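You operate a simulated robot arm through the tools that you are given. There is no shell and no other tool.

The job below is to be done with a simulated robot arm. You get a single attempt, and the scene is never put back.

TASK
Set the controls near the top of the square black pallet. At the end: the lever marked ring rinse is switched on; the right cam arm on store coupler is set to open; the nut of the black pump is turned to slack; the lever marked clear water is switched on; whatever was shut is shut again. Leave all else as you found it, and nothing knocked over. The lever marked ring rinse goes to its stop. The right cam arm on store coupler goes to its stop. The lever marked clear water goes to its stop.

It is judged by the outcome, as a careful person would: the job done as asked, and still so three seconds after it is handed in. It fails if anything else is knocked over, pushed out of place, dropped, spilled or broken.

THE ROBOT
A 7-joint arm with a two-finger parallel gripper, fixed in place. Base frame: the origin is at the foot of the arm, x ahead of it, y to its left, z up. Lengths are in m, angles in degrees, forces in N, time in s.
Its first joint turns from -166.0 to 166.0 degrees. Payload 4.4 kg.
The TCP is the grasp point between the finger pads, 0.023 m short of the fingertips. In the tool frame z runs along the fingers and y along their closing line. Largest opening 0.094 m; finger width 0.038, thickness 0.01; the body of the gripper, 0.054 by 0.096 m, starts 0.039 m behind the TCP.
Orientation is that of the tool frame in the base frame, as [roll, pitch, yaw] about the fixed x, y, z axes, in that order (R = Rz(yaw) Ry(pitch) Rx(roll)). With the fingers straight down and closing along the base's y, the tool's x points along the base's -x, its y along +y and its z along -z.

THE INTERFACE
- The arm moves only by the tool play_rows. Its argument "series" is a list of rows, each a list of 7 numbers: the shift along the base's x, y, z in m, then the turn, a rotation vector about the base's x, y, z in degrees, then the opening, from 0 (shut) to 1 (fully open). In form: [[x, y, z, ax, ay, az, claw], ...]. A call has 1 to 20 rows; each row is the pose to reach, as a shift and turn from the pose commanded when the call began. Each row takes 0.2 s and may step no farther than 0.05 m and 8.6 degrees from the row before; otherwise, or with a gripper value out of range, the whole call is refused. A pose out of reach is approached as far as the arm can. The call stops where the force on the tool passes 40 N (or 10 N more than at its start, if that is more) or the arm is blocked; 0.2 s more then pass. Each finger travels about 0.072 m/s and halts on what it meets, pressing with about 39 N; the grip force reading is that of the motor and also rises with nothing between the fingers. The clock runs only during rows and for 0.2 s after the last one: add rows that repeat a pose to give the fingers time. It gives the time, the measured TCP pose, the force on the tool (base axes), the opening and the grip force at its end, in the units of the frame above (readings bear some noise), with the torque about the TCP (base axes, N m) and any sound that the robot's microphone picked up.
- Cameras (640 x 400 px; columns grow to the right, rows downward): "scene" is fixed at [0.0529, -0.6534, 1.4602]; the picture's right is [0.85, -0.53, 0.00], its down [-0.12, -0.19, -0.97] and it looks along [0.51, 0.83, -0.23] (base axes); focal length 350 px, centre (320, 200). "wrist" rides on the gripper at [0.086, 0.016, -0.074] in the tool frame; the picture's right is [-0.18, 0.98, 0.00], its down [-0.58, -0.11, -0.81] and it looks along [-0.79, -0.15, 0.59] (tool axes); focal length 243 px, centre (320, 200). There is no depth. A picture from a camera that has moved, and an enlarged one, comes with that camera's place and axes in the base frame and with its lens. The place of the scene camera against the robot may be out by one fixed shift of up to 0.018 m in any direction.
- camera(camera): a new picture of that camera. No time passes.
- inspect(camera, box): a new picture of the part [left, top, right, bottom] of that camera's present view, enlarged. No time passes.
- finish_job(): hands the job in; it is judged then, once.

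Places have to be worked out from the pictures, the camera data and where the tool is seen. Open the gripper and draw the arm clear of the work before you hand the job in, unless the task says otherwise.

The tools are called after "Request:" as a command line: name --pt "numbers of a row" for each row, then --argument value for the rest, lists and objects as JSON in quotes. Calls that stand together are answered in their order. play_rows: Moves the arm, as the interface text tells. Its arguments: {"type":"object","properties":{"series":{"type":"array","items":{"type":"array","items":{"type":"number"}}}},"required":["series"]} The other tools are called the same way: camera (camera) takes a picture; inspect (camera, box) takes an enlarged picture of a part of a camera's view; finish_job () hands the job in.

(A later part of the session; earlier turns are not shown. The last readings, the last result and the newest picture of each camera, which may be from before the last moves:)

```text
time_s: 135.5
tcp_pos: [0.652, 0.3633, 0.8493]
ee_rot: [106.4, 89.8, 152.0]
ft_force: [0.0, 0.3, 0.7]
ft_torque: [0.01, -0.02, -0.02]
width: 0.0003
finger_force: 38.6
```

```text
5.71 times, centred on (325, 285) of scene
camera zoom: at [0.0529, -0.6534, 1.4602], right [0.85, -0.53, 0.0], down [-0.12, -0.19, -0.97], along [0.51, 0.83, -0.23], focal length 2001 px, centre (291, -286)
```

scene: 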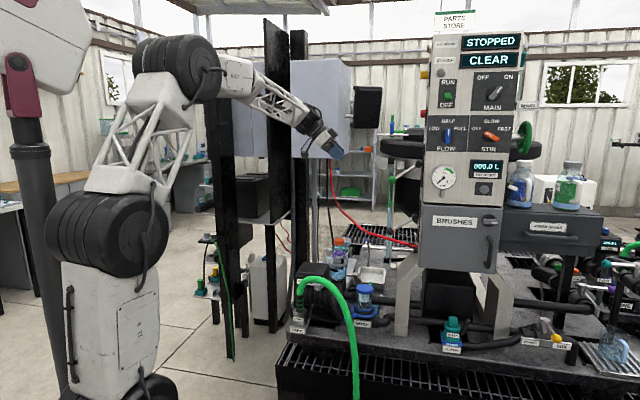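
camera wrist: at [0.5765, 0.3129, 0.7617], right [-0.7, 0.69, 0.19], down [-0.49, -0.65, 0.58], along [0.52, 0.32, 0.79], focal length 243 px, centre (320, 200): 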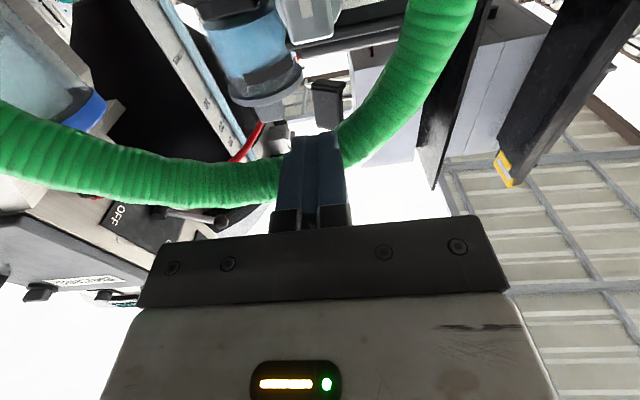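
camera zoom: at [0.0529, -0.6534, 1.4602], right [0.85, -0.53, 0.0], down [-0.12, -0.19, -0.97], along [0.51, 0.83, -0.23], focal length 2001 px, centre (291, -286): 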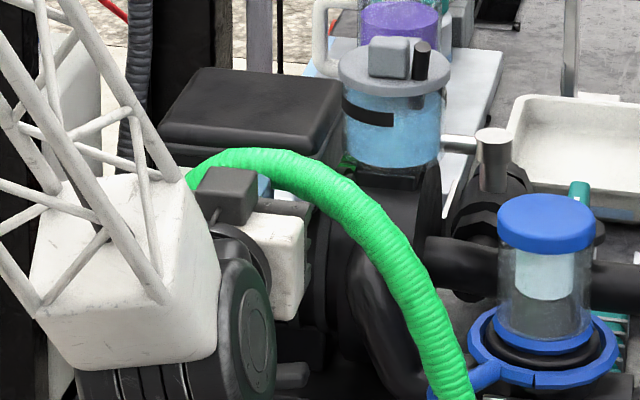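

No force at all even though the fingertip overlaps the hose, so the hose is not solid to the gripper; still I'll pass below it as much as possible. I back off, open the fingers partly, and line up at nut height (z≈0.807, lateral 0.205).

Request:
play_rows --pt "-0.01 -0.01 0 0 0 0 0" --pt "-0.025 -0.024 -0.015 0 0 0 0.3" --pt "-0.03 -0.028 -0.035 0 0 0 0.6" --pt "-0.028 -0.0265 -0.0425 0 0 0 0.6" --pt "-0.02 -0.019 -0.0425 0 0 0 0.6" --pt "-0.01 -0.009 -0.0425 0 0 0 0.6"

Request:
camera --camera "wrist"

Request:
inspect --camera "wrist" --box '[240, 40, 400, 190]'

```text
time_s: 136.9
tcp_pos: [0.6389, 0.3538, 0.8058]
ee_rot: [107.3, 90.0, 152.9]
ft_force: [1.0, -0.4, -0.1]
ft_torque: [-0.05, 0.02, -0.01]
width: 0.0566
finger_force: 0.1
```

```text
taken
camera wrist: at [0.5752, 0.3131, 0.7191], right [-0.7, 0.69, 0.18], down [-0.49, -0.65, 0.58], along [0.52, 0.32, 0.79], focal length 243 px, centre (320, 200)
```

wrist: 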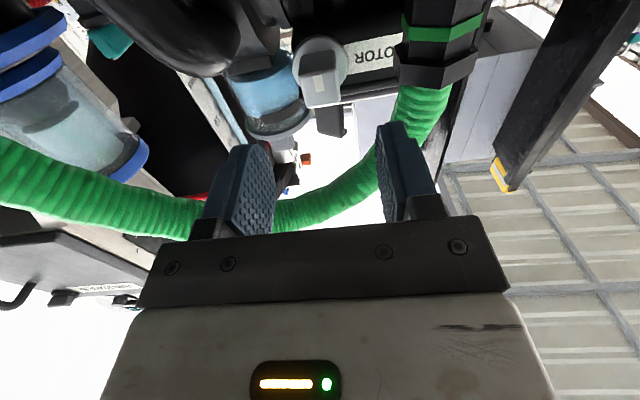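

```text
2.67 times, centred on (320, 115) of wrist
camera zoom: at [0.5752, 0.3131, 0.7191], right [-0.7, 0.69, 0.18], down [-0.49, -0.65, 0.58], along [0.52, 0.32, 0.79], focal length 647 px, centre (320, 427)
```

zoom: 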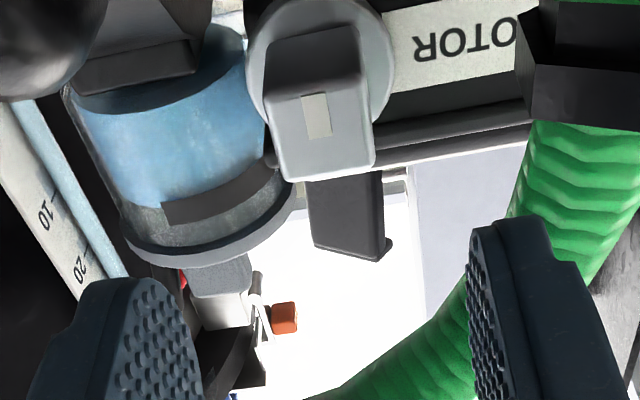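

The nut is now clearly visible: square block on a washer, white mark pointing down; its centre fits r≈0.2045, z≈0.805. I advance with the fingers either side of it, slowly.

Request:
play_rows --pt "0.01 0.0117 0.001 0 0 0 0.6" --pt "0.02 0.0224 0.002 0 0 0 0.6" --pt "0.03 0.033 0.002 0 0 0 0.6" --pt "0.0375 0.041 0.002 0 0 0 0.6" --pt "0.045 0.0485 0.002 0 0 0 0.6"

Request:
camera --camera "wrist"

Request:
inspect --camera "wrist" --box '[220, 60, 420, 220]'

```text
time_s: 138.1
tcp_pos: [0.6842, 0.4032, 0.8065]
ee_rot: [108.4, 89.9, 153.8]
ft_force: [-0.1, -0.2, -0.7]
ft_torque: [-0.02, 0.04, 0.02]
width: 0.0563
finger_force: 0.0
```

```text
taken
camera wrist: at [0.6197, 0.3619, 0.7198], right [-0.7, 0.69, 0.19], down [-0.49, -0.65, 0.58], along [0.52, 0.32, 0.79], focal length 243 px, centre (320, 200)
```

wrist: 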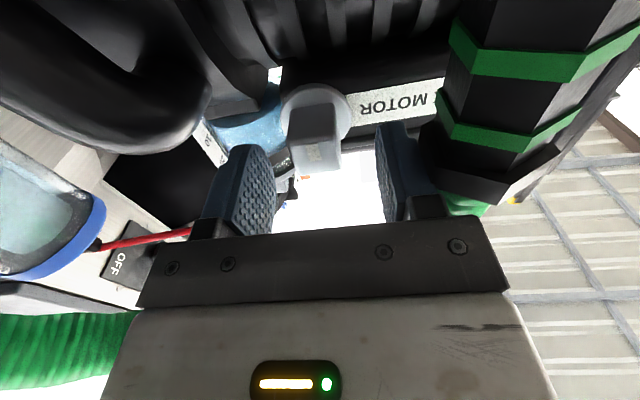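

```text
2.50 times, centred on (320, 140) of wrist
camera zoom: at [0.6197, 0.3619, 0.7198], right [-0.7, 0.69, 0.19], down [-0.49, -0.65, 0.58], along [0.52, 0.32, 0.79], focal length 606 px, centre (320, 350)
```

zoom: 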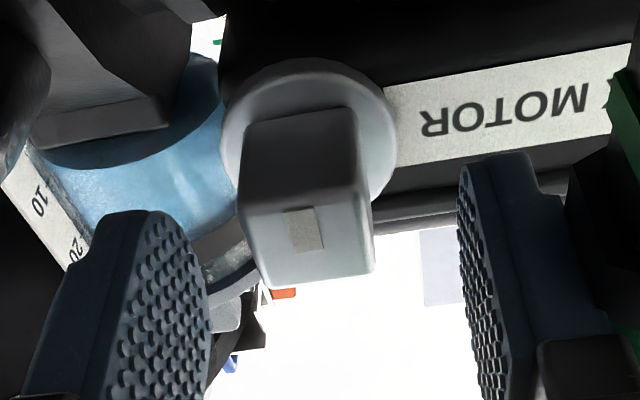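

The block sits between the fingers, about 2 mm toward +r of centre. I shift that much, advance 12 mm and close on its side faces.

Request:
play_rows --pt "0.0056 0.003 0 0 0 0 0.6" --pt "0.0098 0.0071 0 0 0 0 0.6" --pt "0.0098 0.0071 0 0 0 0 0.4" --pt "0.0098 0.0071 0 0 0 0 0.3" --pt "0.0098 0.0071 0 0 0 0 0.27"

Request:
camera --camera "wrist"

Request:
inspect --camera "wrist" --box '[220, 80, 420, 230]'

```text
time_s: 139.3
tcp_pos: [0.6936, 0.4099, 0.8071]
ee_rot: [94.9, 89.9, 140.4]
ft_force: [3.6, -1.3, -0.7]
ft_torque: [-0.05, -0.03, -0.03]
width: 0.0267
finger_force: 1.6
```

```text
taken
camera wrist: at [0.6294, 0.3688, 0.7205], right [-0.7, 0.69, 0.19], down [-0.49, -0.65, 0.58], along [0.52, 0.32, 0.79], focal length 243 px, centre (320, 200)
```

wrist: 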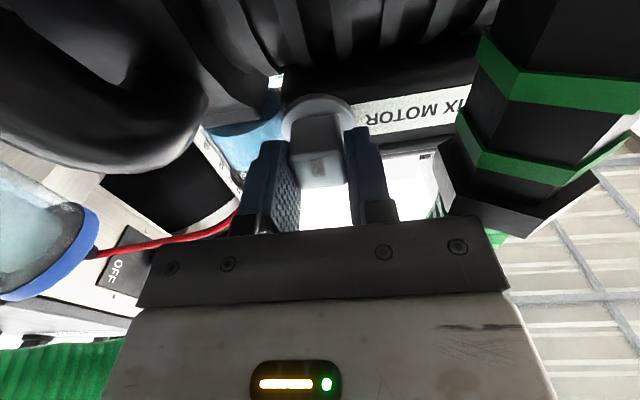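

```text
2.67 times, centred on (320, 155) of wrist
camera zoom: at [0.6294, 0.3688, 0.7205], right [-0.7, 0.69, 0.19], down [-0.49, -0.65, 0.58], along [0.52, 0.32, 0.79], focal length 647 px, centre (320, 320)
```

zoom: 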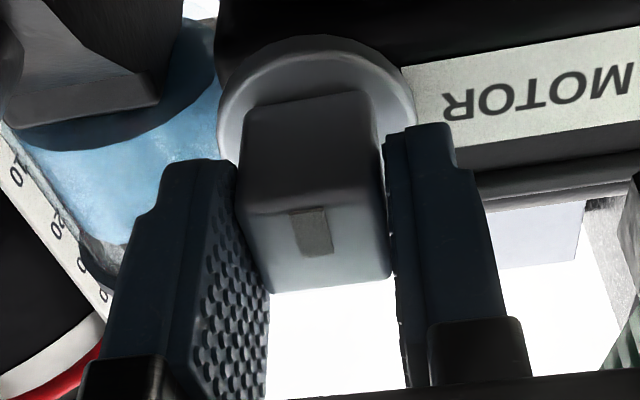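

Fingers are well placed on both side faces. I grip firmly and check the forces before turning.

Request:
play_rows --pt "0 0 0 0 0 0 0.2" --pt "0 0 0 0 0 0 0.15" --pt "0 0 0 0 0 0 0.15"

```text
time_s: 140.1
tcp_pos: [0.6953, 0.4097, 0.8078]
ee_rot: [95.7, 89.9, 141.2]
ft_force: [14.9, -8.7, -1.6]
ft_torque: [-0.34, -0.08, -1.1]
width: 0.0258
finger_force: 44.5
```

Request:
play_rows --pt "0.0005 -0.0005 0 0 0 0 0.15" --pt "0.0005 -0.0005 0 -1.4 -1.4 0 0.15" --pt "0.0004 -0.0004 0 -3.5 -3.6 0 0.15"

```text
time_s: 141.0
tcp_pos: [0.6966, 0.4115, 0.7948]
ee_rot: [-97.5, 85.8, -51.8]
ft_force: [-21.5, -15.3, 8.2]
ft_torque: [0.7, -0.71, -0.69]
width: 0.0261
finger_force: 45.0
stopped in row 3: the force on the tool passed its limit at 124 N (the readings are from after the stop); the commanded pose is now the measured one
```

A sudden force spike and a 13 mm drop occurred; I stop and look at what happened.

Request:
camera --camera "wrist"

Request:
inspect --camera "wrist" --box '[220, 60, 420, 210]'

Request:
inspect --camera "scene" --box '[270, 240, 390, 340]'

```text
taken
camera wrist: at [0.6359, 0.3645, 0.7087], right [-0.71, 0.7, 0.11], down [-0.51, -0.62, 0.6], along [0.48, 0.36, 0.8], focal length 243 px, centre (320, 200)
```

wrist: 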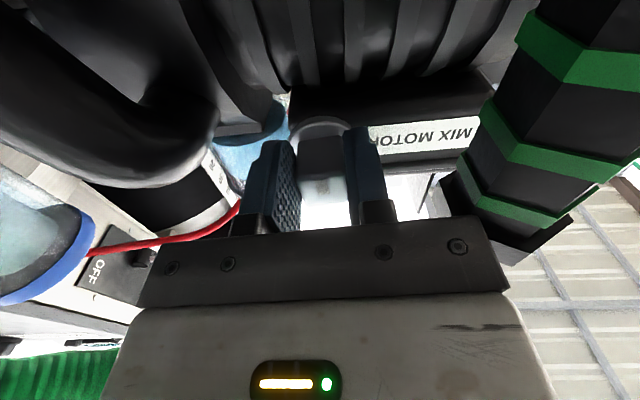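

```text
2.67 times, centred on (320, 135) of wrist
camera zoom: at [0.6359, 0.3645, 0.7087], right [-0.71, 0.7, 0.11], down [-0.51, -0.62, 0.6], along [0.48, 0.36, 0.8], focal length 647 px, centre (320, 373)
```

zoom: 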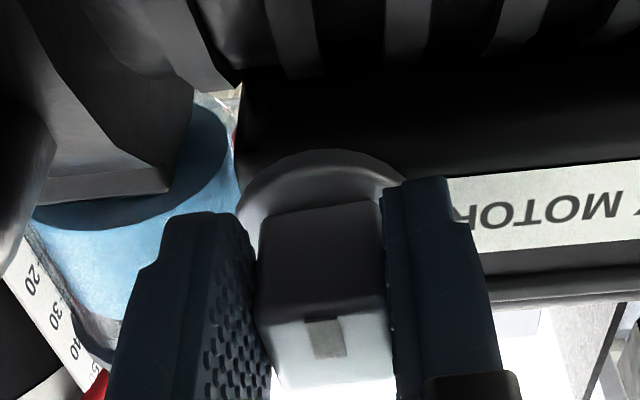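

```text
4.00 times, centred on (330, 290) of scene
camera zoom: at [0.0529, -0.6534, 1.4602], right [0.85, -0.53, 0.0], down [-0.12, -0.19, -0.97], along [0.51, 0.83, -0.23], focal length 1400 px, centre (280, -160)
```

zoom: 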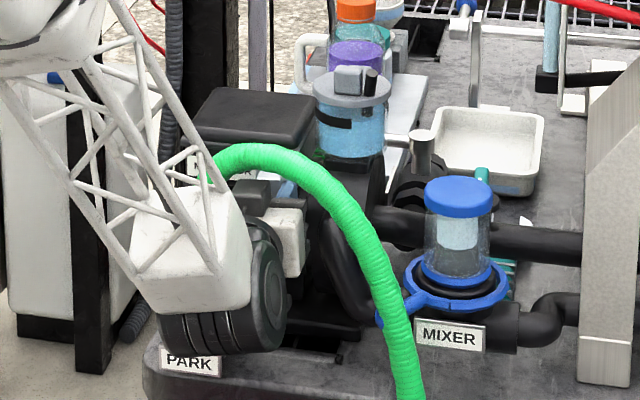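

The nut stayed put while the tool slid on it; it looks like the arm ran into a joint limit for rolling that way rather than a nut problem. I open the fingers and back straight out.

Request:
play_rows --pt "0 0 0 0 0 0 0.35" --pt "0 0 0 0 0 0 0.6" --pt "-0.007 -0.007 0.003 0 0 0 0.6" --pt "-0.02 -0.02 0.01 0 0 0 0.6" --pt "-0.035 -0.035 0.013 0 0 0 0.6" --pt "-0.05 -0.05 0.013 0 0 0 0.6"

Request:
camera --camera "wrist"

Request:
inspect --camera "wrist" --box '[240, 40, 420, 180]'

```text
time_s: 142.4
tcp_pos: [0.6481, 0.3631, 0.8105]
ee_rot: [-97.3, 85.8, -51.8]
ft_force: [-0.3, -0.6, 0.1]
ft_torque: [0.0, 0.02, -0.01]
width: 0.0565
finger_force: 0.0
```

```text
taken
camera wrist: at [0.5878, 0.3166, 0.7228], right [-0.71, 0.7, 0.11], down [-0.51, -0.62, 0.6], along [0.48, 0.37, 0.8], focal length 243 px, centre (320, 200)
```

wrist: 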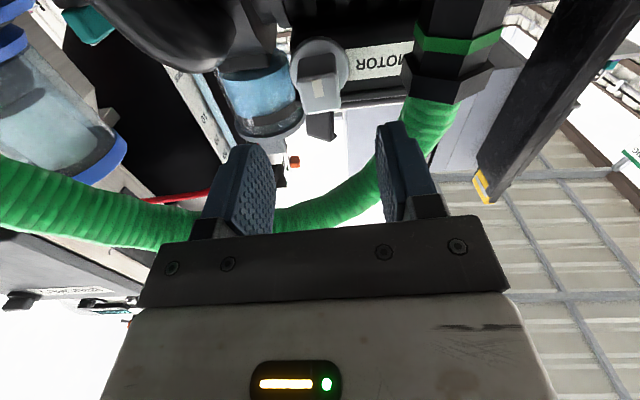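

```text
2.86 times, centred on (330, 110) of wrist
camera zoom: at [0.5878, 0.3166, 0.7228], right [-0.71, 0.7, 0.11], down [-0.51, -0.62, 0.6], along [0.48, 0.37, 0.8], focal length 693 px, centre (291, 457)
```

zoom: 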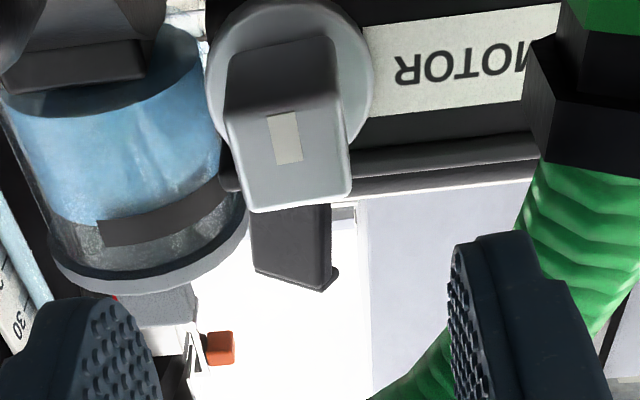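

Comparing the nut with the MIX MOTOR plate, the nut did turn about 7–10° counter-clockwise, so it is a turnable part. Here in free space I'll test how the arm behaves when rolling the tool further in that direction.

Request:
play_rows --pt "0 0 0 -2.8 -2.85 0 0.6" --pt "0 0 0 -5.6 -5.7 0 0.6" --pt "0 0 0 -8.4 -8.5 0 0.6"

```text
time_s: 143.2
tcp_pos: [0.6558, 0.3547, 0.8173]
ee_rot: [-97.0, 82.7, -50.5]
ft_force: [1.4, 0.4, 0.3]
ft_torque: [0.01, 0.01, 0.02]
width: 0.0564
finger_force: 0.1
out of reach, approached as far as the arm can: row 1, 2, 3
```

Confirmed: rolling further that way is out of the arm's reach. So I'll roll the tool the other way first (about -80°, without gripping), then grip the nut's top/bottom faces and turn counter-clockwise back toward the current roll.

Request:
play_rows --pt "-0.01 -0.01 0 5.6 5.7 0 0.6" --pt "-0.02 -0.02 0 11.2 11.4 0 0.6" --pt "-0.03 -0.03 0 16.8 17 0 0.6" --pt "-0.03 -0.03 0 22.4 22.7 0 0.6" --pt "-0.03 -0.03 0 28 28.4 0 0.6" --pt "-0.03 -0.03 0 33.6 34 0 0.6" --pt "-0.03 -0.03 0 39.2 39.7 0 0.6" --pt "-0.03 -0.03 0 44.8 45.4 0 0.6" --pt "-0.03 -0.03 0 50.4 51 0 0.6" --pt "-0.03 -0.03 0 56 56.7 0 0.6" --pt "-0.03 -0.03 0 61.6 62.3 0 0.6" --pt "-0.03 -0.03 0 67.2 68 0 0.6"

Request:
camera --camera "wrist"

Request:
inspect --camera "scene" --box '[260, 240, 380, 340]'

```text
time_s: 145.8
tcp_pos: [0.6221, 0.3239, 0.8179]
ee_rot: [88.9, 1.5, 136.1]
ft_force: [0.2, -0.3, -1.2]
ft_torque: [-0.01, 0.02, -0.01]
width: 0.0564
finger_force: 0.2
```

```text
taken
camera wrist: at [0.5072, 0.3315, 0.8301], right [0.1, -0.12, 0.99], down [-0.14, -0.98, -0.11], along [0.99, -0.12, -0.12], focal length 243 px, centre (320, 200)
```

wrist: 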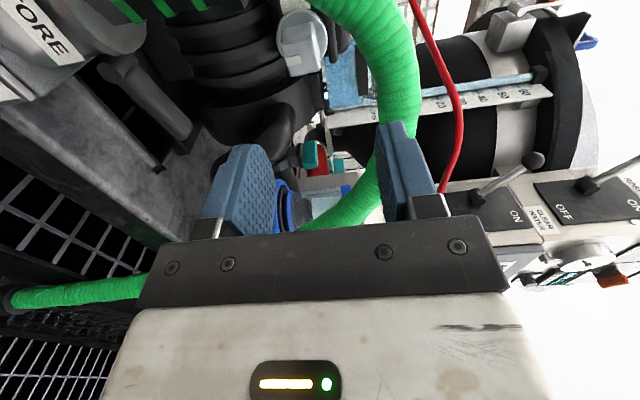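

```text
4.00 times, centred on (320, 290) of scene
camera zoom: at [0.0529, -0.6534, 1.4602], right [0.85, -0.53, 0.0], down [-0.12, -0.19, -0.97], along [0.51, 0.83, -0.23], focal length 1400 px, centre (320, -160)
```

zoom: 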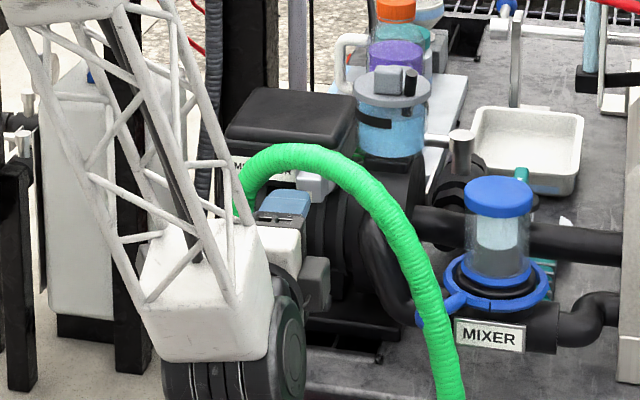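

Now the closing line is vertical and the nut is in view at the top of the image. I zoom in to judge the room above and below the nut.

Request:
inspect --camera "wrist" --box '[230, 0, 380, 120]'

Request:
inspect --camera "wrist" --box '[270, 0, 340, 80]'

```text
3.33 times, centred on (305, 60) of wrist
camera zoom: at [0.5072, 0.3315, 0.8301], right [0.1, -0.12, 0.99], down [-0.14, -0.98, -0.11], along [0.99, -0.12, -0.12], focal length 809 px, centre (370, 667)
```

zoom: 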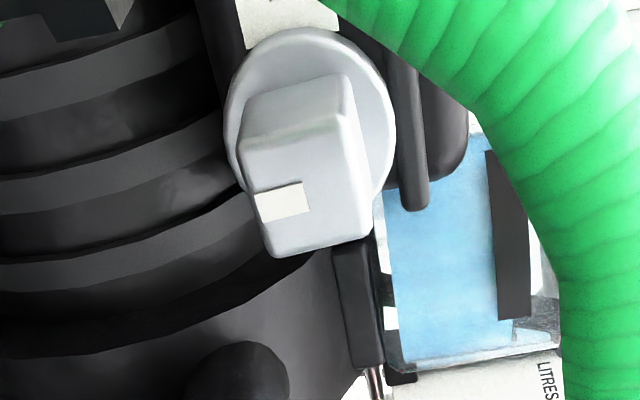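

```text
5.00 times, centred on (305, 40) of wrist
camera zoom: at [0.5072, 0.3315, 0.8301], right [0.1, -0.12, 0.99], down [-0.14, -0.98, -0.11], along [0.99, -0.12, -0.12], focal length 1213 px, centre (395, 1000)
```

zoom: 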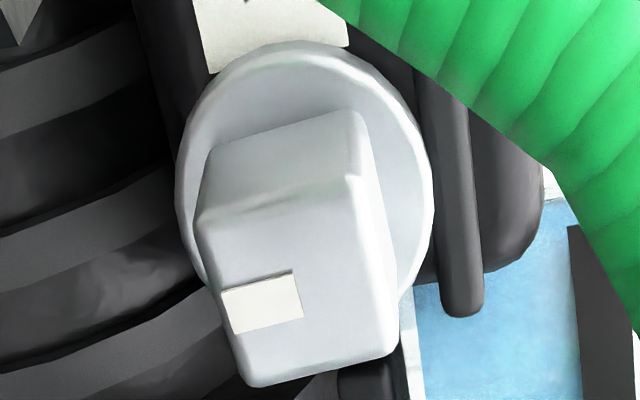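

Nut centre refines to r≈0.2035, z≈0.8065, and there is about 16 mm between nut and motor, enough for one finger. I set the roll to about -83°, narrow the opening to ~34 mm, and line up in front of it.

Request:
play_rows --pt "0.0 0.004 -0.004 -2.8 -2.85 0 0.5" --pt "0.005 0.014 -0.0114 -5.6 -5.7 0 0.4" --pt "0.016 0.0285 -0.0114 -5.6 -5.7 0 0.37" --pt "0.027 0.0405 -0.0114 -5.6 -5.7 0 0.37" --pt "0.036 0.0517 -0.0114 -5.6 -5.7 0 0.37" --pt "0.036 0.0517 -0.0114 -5.6 -5.7 0 0.37"

Request:
camera --camera "wrist"

Request:
inspect --camera "wrist" --box '[220, 40, 420, 200]'

```text
time_s: 147.2
tcp_pos: [0.6589, 0.3779, 0.8073]
ee_rot: [89.0, 9.7, 136.2]
ft_force: [0.1, -0.1, -0.3]
ft_torque: [-0.05, -0.02, 0.02]
width: 0.0347
finger_force: 0.0
```

```text
taken
camera wrist: at [0.5429, 0.3854, 0.8065], right [0.0, -0.02, 1.0], down [-0.13, -0.99, -0.02], along [0.99, -0.13, 0.0], focal length 243 px, centre (320, 200)
```

wrist: 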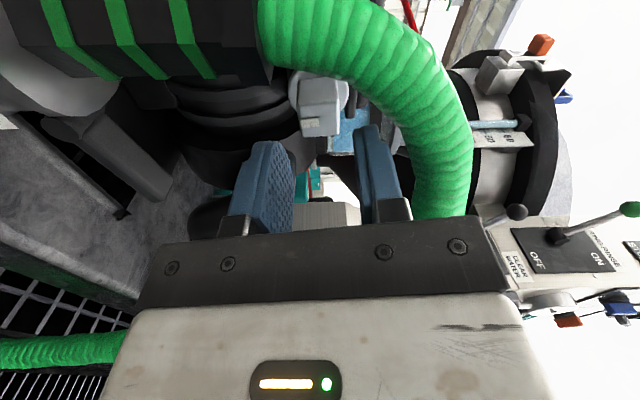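

```text
2.50 times, centred on (320, 120) of wrist
camera zoom: at [0.5429, 0.3854, 0.8065], right [0.0, -0.02, 1.0], down [-0.13, -0.99, -0.02], along [0.99, -0.13, 0.0], focal length 606 px, centre (320, 400)
```

zoom: 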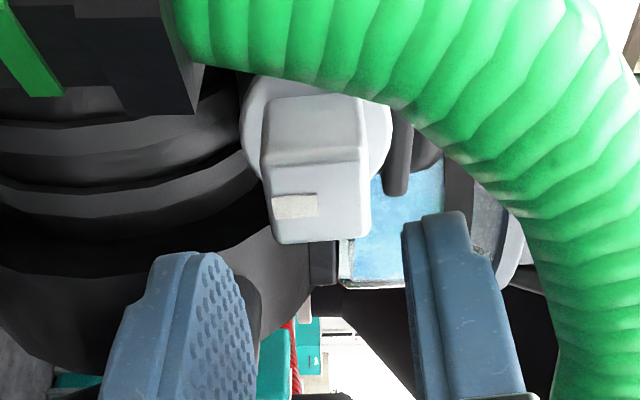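

The block's faces look well aligned with the fingers. I advance 40 mm in small steps.

Request:
play_rows --pt "0.0075 0.007 -0.0005 0 0 0 0.37" --pt "0.0145 0.014 -0.0008 0 0 0 0.37" --pt "0.0215 0.021 -0.0008 0 0 0 0.37" --pt "0.0285 0.028 -0.0008 0 0 0 0.37"

Request:
camera --camera "wrist"

Request:
inspect --camera "wrist" --box '[220, 60, 420, 220]'

```text
time_s: 148.2
tcp_pos: [0.6882, 0.4044, 0.8055]
ee_rot: [89.1, 9.6, 136.0]
ft_force: [-0.2, -0.4, 0.0]
ft_torque: [0.04, 0.02, 0.02]
width: 0.0348
finger_force: 0.0
```

```text
taken
camera wrist: at [0.5723, 0.4123, 0.8054], right [0.0, -0.03, 1.0], down [-0.13, -0.99, -0.02], along [0.99, -0.13, 0.0], focal length 243 px, centre (320, 200)
```

wrist: 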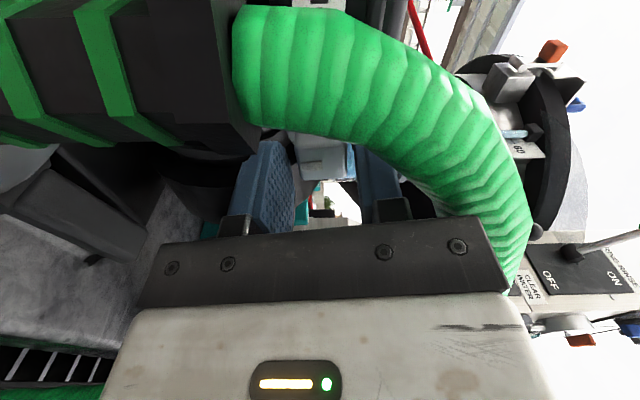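

```text
2.50 times, centred on (320, 140) of wrist
camera zoom: at [0.5723, 0.4123, 0.8054], right [0.0, -0.03, 1.0], down [-0.13, -0.99, -0.02], along [0.99, -0.13, 0.0], focal length 606 px, centre (320, 350)
```

zoom: 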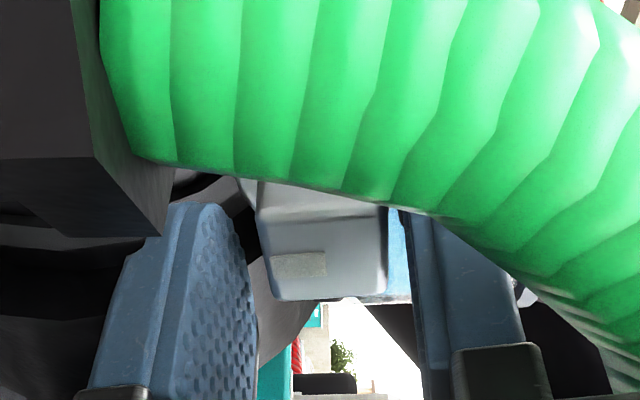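

No contact forces. I close on the top and bottom faces.

Request:
play_rows --pt "0 0 0 0 0 0 0.3" --pt "0 0 0 0 0 0 0.26" --pt "0 0 0 0 0 0 0.22" --pt "0 0 0 0 0 0 0.2"

Request:
inspect --camera "wrist" --box '[220, 60, 420, 220]'

```text
time_s: 149.2
tcp_pos: [0.6873, 0.4052, 0.8079]
ee_rot: [88.9, 9.6, 136.1]
ft_force: [-5.1, 8.8, 18.2]
ft_torque: [-0.15, 0.11, 0.41]
width: 0.0259
finger_force: 44.9
```

```text
2.50 times, centred on (320, 140) of wrist
camera zoom: at [0.5722, 0.4127, 0.8061], right [0.0, -0.03, 1.0], down [-0.13, -0.99, -0.03], along [0.99, -0.13, 0.0], focal length 606 px, centre (320, 350)
```

zoom: 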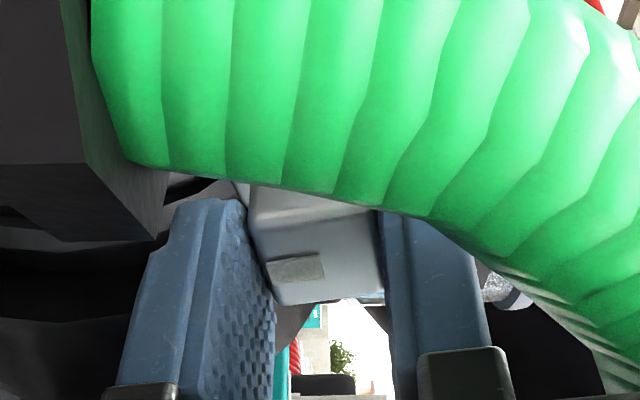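

Gripped; the nut centre is ~1 mm higher than my setting, so I adjust and then turn counter-clockwise in small steps.

Request:
play_rows --pt "0 0 0.0008 0 0 0 0.2" --pt "0 0 0.0008 -2.1 -2.1 0 0.2" --pt "0 0 0.0008 -4.2 -4.3 0 0.2" --pt "0 0 0.0008 -6.3 -6.4 0 0.2"

```text
time_s: 150.2
tcp_pos: [0.688, 0.4047, 0.8066]
ee_rot: [89.0, 18.6, 136.1]
ft_force: [8.6, 18.9, 4.6]
ft_torque: [-0.08, 0.08, -0.77]
width: 0.0259
finger_force: 45.4
```

Turning with hardly any torque. Continuing.

Request:
play_rows --pt "0 0 0 -4.2 -4.3 0 0.2" --pt "0 0 0 -8.4 -8.5 0 0.2" --pt "0 0 0 -12.6 -12.8 0 0.2" --pt "0 0 0 -16.8 -17 0 0.2"

Request:
inspect --camera "wrist" --box '[220, 60, 420, 220]'

```text
time_s: 151.2
tcp_pos: [0.6872, 0.4038, 0.8048]
ee_rot: [89.5, 42.5, 136.3]
ft_force: [28.6, 8.0, -13.5]
ft_torque: [-0.32, 0.46, -0.49]
width: 0.0261
finger_force: 45.1
```

```text
2.50 times, centred on (320, 140) of wrist
camera zoom: at [0.5814, 0.4017, 0.7588], right [-0.39, 0.36, 0.85], down [-0.19, -0.93, 0.31], along [0.9, -0.04, 0.43], focal length 606 px, centre (320, 350)
```

zoom: 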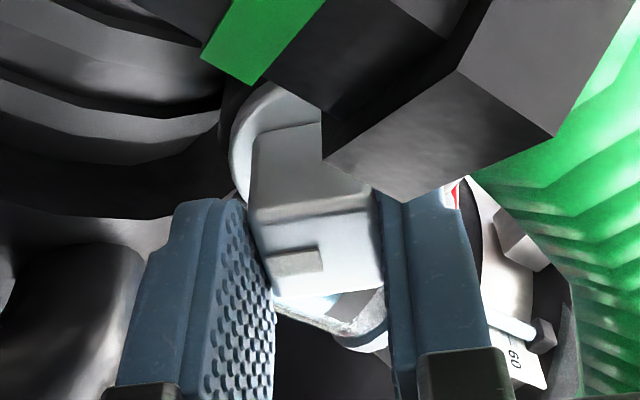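

The nut turns with the fingers (about 40° so far). I trim small offsets and continue.

Request:
play_rows --pt "0.001 0.0002 -0.0006 -4.2 -4.3 0 0.2" --pt "0.001 0.0002 -0.0006 -8.4 -8.5 0 0.2" --pt "0.001 0.0002 -0.0006 -12.6 -12.8 0 0.2" --pt "0.001 0.0002 -0.0006 -16.8 -17 0 0.2"

Request:
inspect --camera "wrist" --box '[220, 60, 420, 220]'

```text
time_s: 152.2
tcp_pos: [0.6881, 0.4049, 0.8053]
ee_rot: [90.5, 66.5, 137.2]
ft_force: [-10.3, -12.2, 7.2]
ft_torque: [0.39, -0.25, -0.72]
width: 0.0261
finger_force: 45.0
```

```text
2.50 times, centred on (320, 140) of wrist
camera zoom: at [0.6005, 0.3847, 0.7322], right [-0.6, 0.57, 0.56], down [-0.31, -0.81, 0.49], along [0.74, 0.12, 0.67], focal length 606 px, centre (320, 350)
```

zoom: 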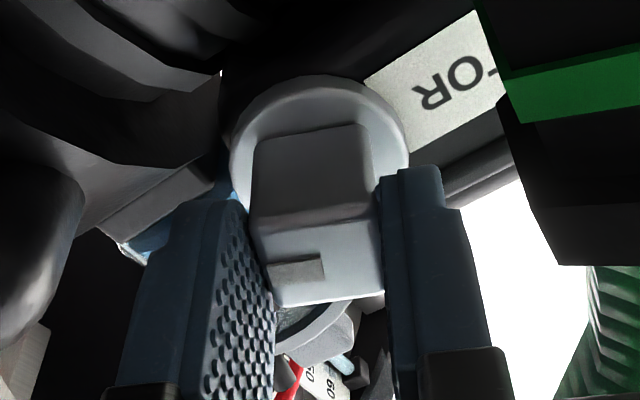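

About 65° turned. Continuing up to just before the roll limit found earlier.

Request:
play_rows --pt "-0.0003 -0.0003 0 -4.2 -4.3 0 0.2" --pt "-0.0003 -0.0003 0 -8.4 -8.5 0 0.2" --pt "-0.0003 -0.0003 0 -12 -12.2 0 0.2" --pt "-0.0003 -0.0003 0 -15.5 -15.7 0 0.2"

Request:
inspect --camera "wrist" --box '[220, 60, 420, 220]'

```text
time_s: 153.2
tcp_pos: [0.6903, 0.404, 0.8055]
ee_rot: [115.1, 88.4, 161.5]
ft_force: [26.2, 1.7, -16.0]
ft_torque: [-0.09, 0.26, -0.61]
width: 0.0259
finger_force: 44.7
```

```text
2.50 times, centred on (320, 140) of wrist
camera zoom: at [0.6228, 0.3626, 0.7197], right [-0.71, 0.68, 0.21], down [-0.46, -0.66, 0.59], along [0.54, 0.32, 0.78], focal length 606 px, centre (320, 350)
```

zoom: 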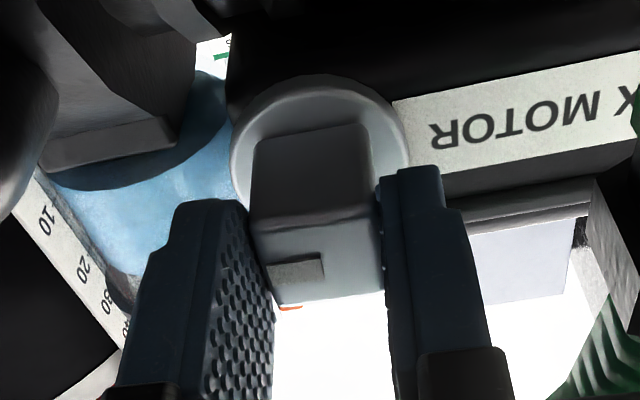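

The white mark now points to 3 o'clock: a quarter turn counter-clockwise, no stop felt. I'll release, roll back and take another stroke to see whether the nut has an end stop further on.

Request:
play_rows --pt "0 0 0 0 0 0 0.3" --pt "0 0 0 0 0 0 0.38" --pt "0 0 0 0 0 0 0.4" --pt "-0.012 -0.012 0 0 0 0 0.4" --pt "-0.025 -0.025 0 0 0 0 0.4" --pt "-0.04 -0.04 0 0 0 0 0.4"

Request:
camera --camera "wrist"

Request:
inspect --camera "wrist" --box '[240, 40, 420, 180]'

```text
time_s: 154.6
tcp_pos: [0.6482, 0.3656, 0.8054]
ee_rot: [113.9, 88.3, 160.4]
ft_force: [-0.9, -0.1, -0.6]
ft_torque: [0.01, 0.0, 0.0]
width: 0.0376
finger_force: 0.1
```

```text
taken
camera wrist: at [0.5821, 0.3247, 0.7203], right [-0.71, 0.67, 0.21], down [-0.46, -0.67, 0.59], along [0.54, 0.32, 0.78], focal length 243 px, centre (320, 200)
```

wrist: 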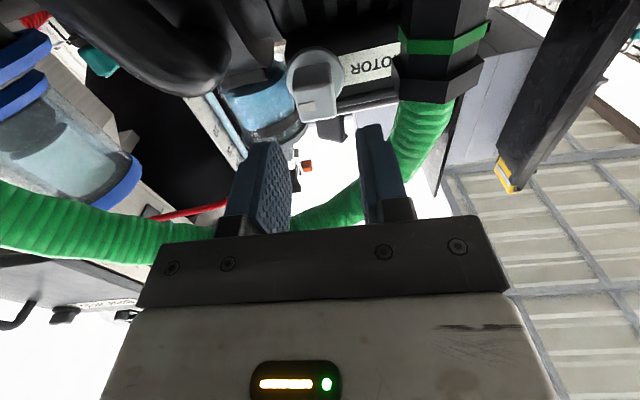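

```text
2.86 times, centred on (330, 110) of wrist
camera zoom: at [0.5821, 0.3247, 0.7203], right [-0.71, 0.67, 0.21], down [-0.46, -0.67, 0.59], along [0.54, 0.32, 0.78], focal length 693 px, centre (291, 457)
```

zoom: 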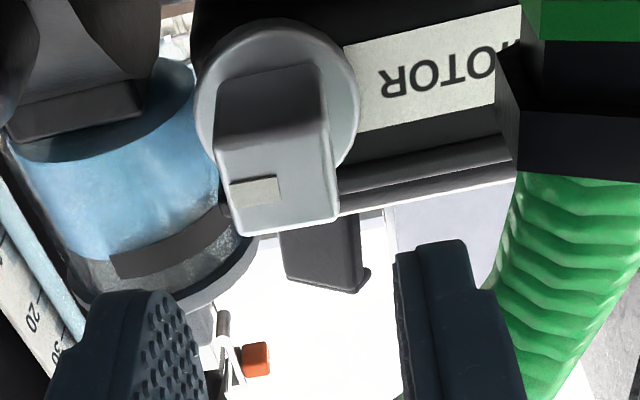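

The nut holds its new position. I quickly check the control panel display for any unintended change.

Request:
inspect --camera "scene" --box '[420, 20, 540, 200]'

Request:
inspect --camera "scene" --box '[280, 250, 370, 320]'

```text
2.22 times, centred on (480, 110) of scene
camera zoom: at [0.0529, -0.6534, 1.4602], right [0.85, -0.53, 0.0], down [-0.12, -0.19, -0.97], along [0.51, 0.83, -0.23], focal length 778 px, centre (-36, 400)
```

zoom: 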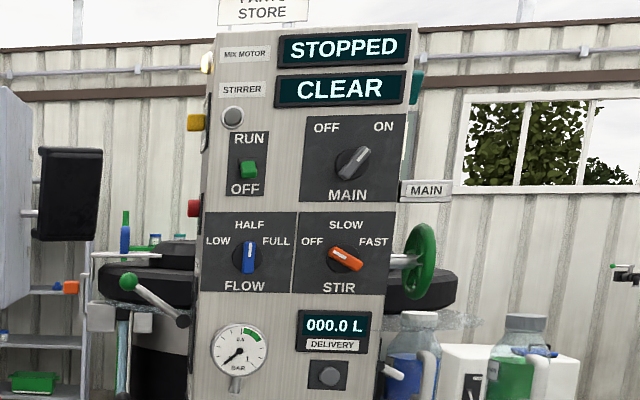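

```text
5.71 times, centred on (325, 285) of scene
camera zoom: at [0.0529, -0.6534, 1.4602], right [0.85, -0.53, 0.0], down [-0.12, -0.19, -0.97], along [0.51, 0.83, -0.23], focal length 2001 px, centre (291, -286)
```

zoom: 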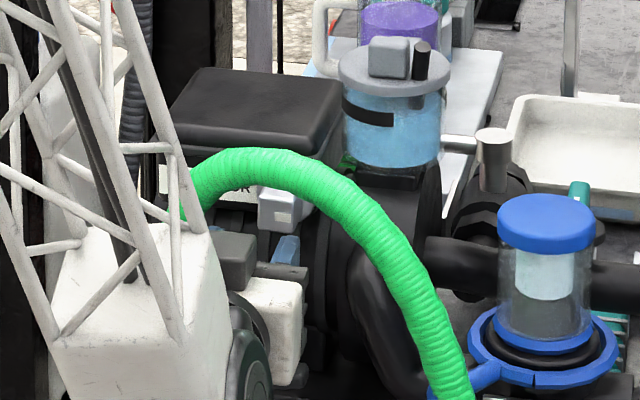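

Panel readouts are unchanged. I now roll the tool back by about -82° for a second stroke.

Request:
play_rows --pt "-0.01 -0.01 0 5.6 5.7 0 0.4" --pt "-0.02 -0.02 0 11.2 11.4 0 0.4" --pt "-0.02 -0.02 0 16.8 17 0 0.4" --pt "-0.02 -0.02 0 22.4 22.7 0 0.4" --pt "-0.02 -0.02 0 28 28.4 0 0.4" --pt "-0.02 -0.02 0 33.6 34 0 0.4" --pt "-0.02 -0.02 0 39.2 39.7 0 0.4" --pt "-0.02 -0.02 0 44.8 45.4 0 0.4" --pt "-0.02 -0.02 0 50.4 51 0 0.4" --pt "-0.015 -0.015 0 57.2 57.9 0 0.38"

Request:
camera --camera "wrist"

Request:
inspect --camera "wrist" --box '[240, 20, 400, 140]'

```text
refused: row 10 steps farther than a row can; nothing moved
```

```text
taken
camera wrist: at [0.5821, 0.3247, 0.7203], right [-0.71, 0.67, 0.21], down [-0.46, -0.67, 0.59], along [0.54, 0.32, 0.78], focal length 243 px, centre (320, 200)
```

wrist: 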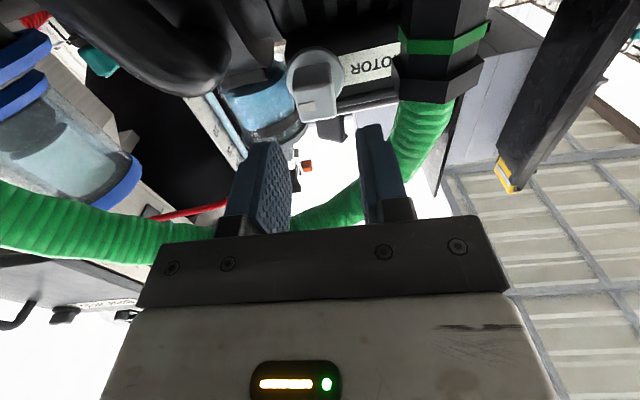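

```text
3.33 times, centred on (320, 80) of wrist
camera zoom: at [0.5821, 0.3247, 0.7203], right [-0.71, 0.67, 0.21], down [-0.46, -0.67, 0.59], along [0.54, 0.32, 0.78], focal length 809 px, centre (320, 600)
```

zoom: 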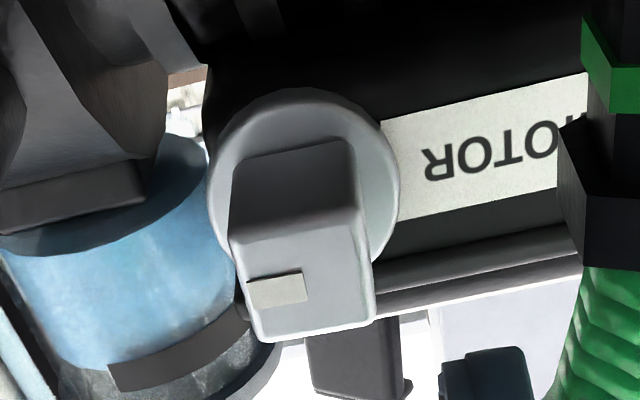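

The last row's turn step was too large; I resend with 11 even steps.

Request:
play_rows --pt "-0.01 -0.01 0 5.3 5.3 0 0.4" --pt "-0.02 -0.02 0 10.5 10.6 0 0.4" --pt "-0.02 -0.02 0 15.8 15.9 0 0.4" --pt "-0.02 -0.02 0 21 21.2 0 0.4" --pt "-0.02 -0.02 0 26.3 26.6 0 0.4" --pt "-0.02 -0.02 0 31.5 31.9 0 0.4" --pt "-0.02 -0.02 0 36.8 37.2 0 0.4" --pt "-0.02 -0.02 0 42 42.5 0 0.4" --pt "-0.02 -0.02 0 47.3 47.8 0 0.4" --pt "-0.02 -0.02 0 52.5 53.1 0 0.4" --pt "-0.015 -0.015 0 57.2 57.9 0 0.38"

Request:
camera --camera "wrist"

Request:
inspect --camera "wrist" --box '[240, 20, 400, 140]'

```text
time_s: 157.0
tcp_pos: [0.6332, 0.3487, 0.8064]
ee_rot: [88.9, 6.9, 136.0]
ft_force: [-0.5, -0.6, 0.2]
ft_torque: [-0.02, 0.03, -0.01]
width: 0.0357
finger_force: 0.1
```

```text
taken
camera wrist: at [0.5171, 0.3571, 0.8097], right [0.03, -0.06, 1.0], down [-0.13, -0.99, -0.05], along [0.99, -0.13, -0.04], focal length 243 px, centre (320, 200)
```

wrist: 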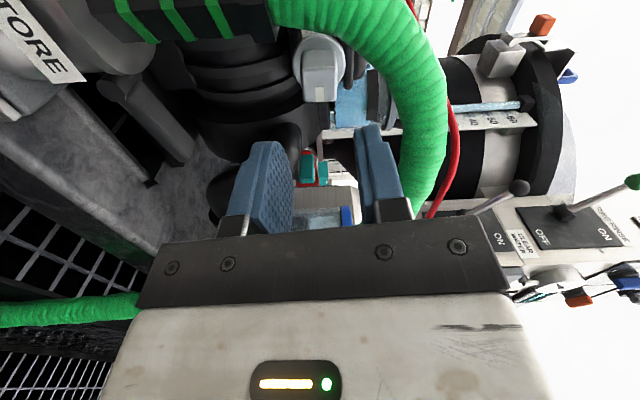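

```text
3.33 times, centred on (320, 80) of wrist
camera zoom: at [0.5171, 0.3571, 0.8097], right [0.03, -0.06, 1.0], down [-0.13, -0.99, -0.05], along [0.99, -0.13, -0.04], focal length 809 px, centre (320, 600)
```

zoom: 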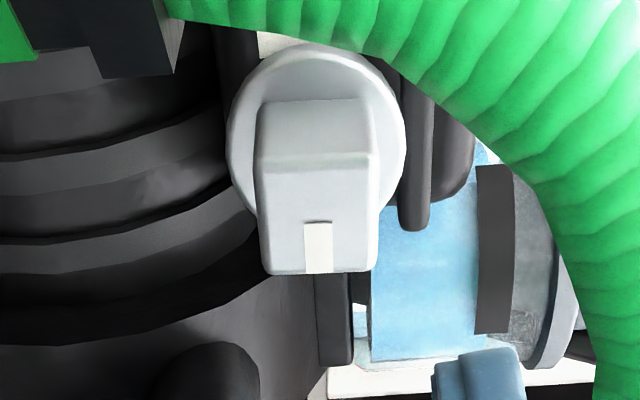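

Second stroke: the mark points to the right (image bottom), block aligned with the fingers. I advance and grip top/bottom again.

Request:
play_rows --pt "0.0095 0.0105 0.0002 0 0 0 0.37" --pt "0.02 0.0215 0.0004 0 0 0 0.37" --pt "0.031 0.033 0.0004 0 0 0 0.37" --pt "0.041 0.0435 0.0004 0 0 0 0.37" --pt "0.0485 0.0512 0.0004 0 0 0 0.37" --pt "0.0541 0.0569 0.0004 0 0 0 0.37" --pt "0.0541 0.0569 0.0004 0 0 0 0.3" --pt "0.0541 0.0569 0.0004 0 0 0 0.24" --pt "0.0541 0.0569 0.0004 0 0 0 0.2"

Request:
inspect --camera "wrist" --box '[220, 60, 420, 220]'

```text
time_s: 159.0
tcp_pos: [0.6879, 0.4053, 0.806]
ee_rot: [88.9, 7.1, 136.1]
ft_force: [-3.1, 6.5, 12.3]
ft_torque: [0.56, 0.88, -0.02]
width: 0.0287
finger_force: 45.1
```

```text
2.50 times, centred on (320, 140) of wrist
camera zoom: at [0.5714, 0.4137, 0.8099], right [0.03, -0.06, 1.0], down [-0.13, -0.99, -0.05], along [0.99, -0.13, -0.04], focal length 606 px, centre (320, 350)
```

zoom: 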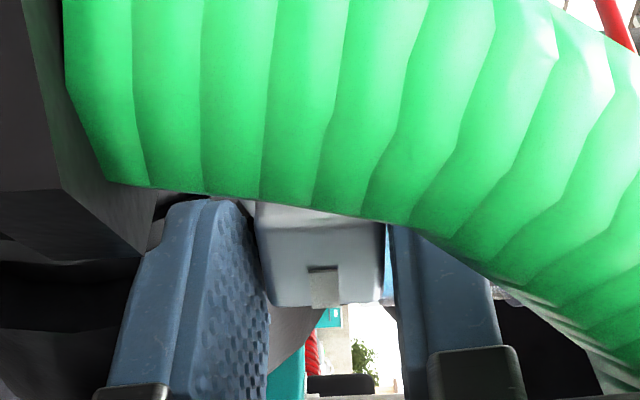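

The jaws met resistance (about 1 Nm against counter-clockwise) with the mark at 3 o'clock: the nut is at its end stop after a quarter turn. I release and back out.

Request:
play_rows --pt "0 0 0 0 0 0 0.35" --pt "0 0 0 0 0 0 0.4" --pt "-0.012 -0.012 0 0 0 0 0.4" --pt "-0.03 -0.03 0 0 0 0 0.4" --pt "-0.05 -0.05 0 0 0 0 0.4" --pt "-0.075 -0.075 0.0 0 0 0 0.4" --pt "-0.1 -0.1 0.02 0 0 0 0.5" --pt "-0.125 -0.125 0.04 0 0 0 0.6"

Request:
camera --camera "wrist"

Request:
inspect --camera "scene" --box '[280, 240, 380, 320]'

```text
time_s: 160.8
tcp_pos: [0.5636, 0.2822, 0.8459]
ee_rot: [88.9, 7.1, 136.1]
ft_force: [-1.0, 0.2, -0.7]
ft_torque: [0.02, 0.01, 0.01]
width: 0.0564
finger_force: 0.1
```

```text
taken
camera wrist: at [0.4481, 0.2896, 0.8486], right [0.03, -0.06, 1.0], down [-0.13, -0.99, -0.05], along [0.99, -0.13, -0.04], focal length 243 px, centre (320, 200)
```

wrist: 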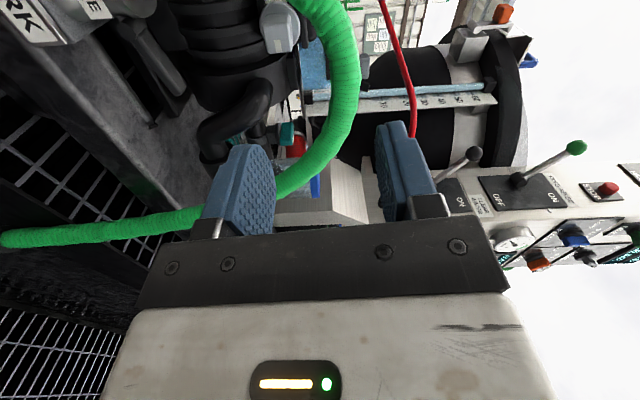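

```text
5.00 times, centred on (330, 280) of scene
camera zoom: at [0.0529, -0.6534, 1.4602], right [0.85, -0.53, 0.0], down [-0.12, -0.19, -0.97], along [0.51, 0.83, -0.23], focal length 1750 px, centre (270, -200)
```

zoom: 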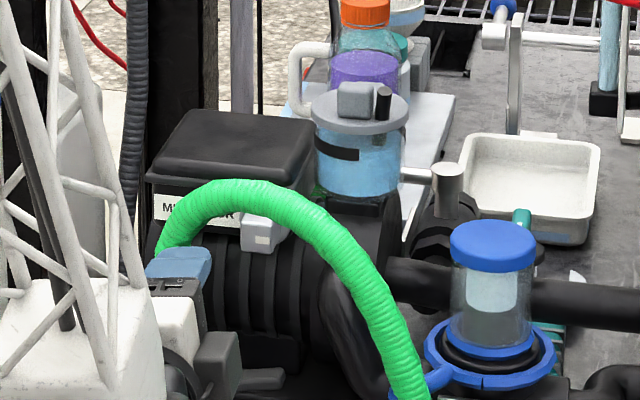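

Next I double-check the alternative: whether the grey block on the pot lid turns (which would make it the nut). I bring the tool upright again while rising clear.

Request:
play_rows --pt "0 0 0.02 2.5 2.5 0 0.6" --pt "0 0 0.05 4.9 5 0 0.6"

Request:
play_rows --pt "0 0 0.02 -5.8 5.75 0 0.6" --pt "0 0 0.04 -11.6 11.5 0 0.6" --pt "0 0 0.06 -17.5 17.3 0 0.6" --pt "0 0 0.08 -23.3 23 0 0.6" --pt "0 0 0.1 -29.1 28.8 0 0.6" --pt "0 0 0.12 -34.9 34.5 0 0.6" --pt "0 0 0.14 -40.7 40.3 0 0.6" --pt "0 0 0.16 -46.5 46 0 0.6" --pt "0 0 0.18 -52.4 51.8 0 0.6" --pt "0 0 0.19 -58.2 57.5 0 0.6" --pt "0 0 0.2 -64 63.3 0 0.6"

Request:
camera --camera "wrist"

```text
time_s: 161.4
tcp_pos: [0.5626, 0.2811, 0.8952]
ee_rot: [88.9, 0.0, 136.1]
ft_force: [1.1, -0.4, -0.3]
ft_torque: [0.0, 0.03, -0.02]
width: 0.0563
finger_force: 0.1
```

```text
time_s: 163.8
tcp_pos: [0.5605, 0.2832, 1.0977]
ee_rot: [178.9, -0.6, 135.4]
ft_force: [0.4, 0.2, 0.0]
ft_torque: [0.0, -0.01, 0.02]
width: 0.0566
finger_force: 0.1
```

```text
taken
camera wrist: at [0.5107, 0.3538, 1.1725], right [0.82, 0.57, 0.02], down [0.33, -0.5, 0.8], along [0.46, -0.65, -0.6], focal length 243 px, centre (320, 200)
```

wrist: 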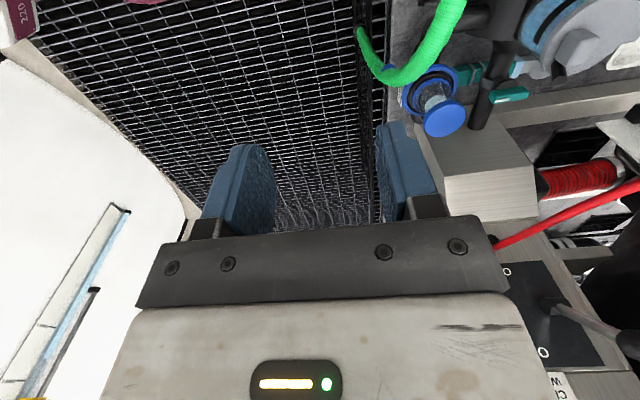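

Request:
play_rows --pt "0.038 0.022 0 0 0 0 0.6" --pt "0.077 0.045 0 0 0 0 0.6" --pt "0.116 0.068 0 0 0 0 0.6" --pt "0.155 0.09 -0.01 0 0 0 0.6" --pt "0.19 0.111 -0.035 0 0 0 0.6" --pt "0.22 0.128 -0.065 0 0 0 0.6" --pt "0.2333 0.1363 -0.095 0 0 0 0.6"

Request:
camera --camera "wrist"

Request:
inspect --camera "wrist" --box '[220, 60, 420, 220]'

```text
time_s: 165.4
tcp_pos: [0.7963, 0.4193, 1.0015]
ee_rot: [178.8, -0.7, 135.4]
ft_force: [-0.3, 0.2, 0.9]
ft_torque: [-0.01, -0.01, -0.04]
width: 0.0564
finger_force: 0.1
```

```text
taken
camera wrist: at [0.7439, 0.4899, 1.078], right [0.82, 0.57, 0.02], down [0.33, -0.5, 0.8], along [0.46, -0.65, -0.6], focal length 243 px, centre (320, 200)
```

wrist: 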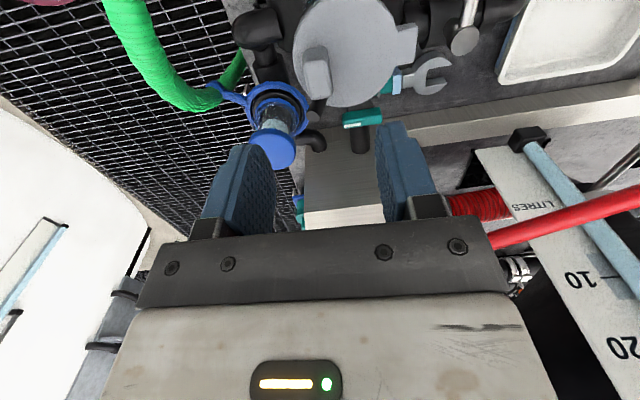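

```text
2.50 times, centred on (320, 140) of wrist
camera zoom: at [0.7439, 0.4899, 1.078], right [0.82, 0.57, 0.02], down [0.33, -0.5, 0.8], along [0.46, -0.65, -0.6], focal length 606 px, centre (320, 350)
```

zoom: 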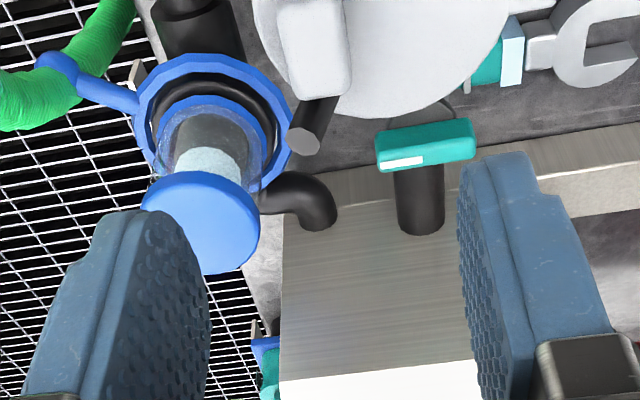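

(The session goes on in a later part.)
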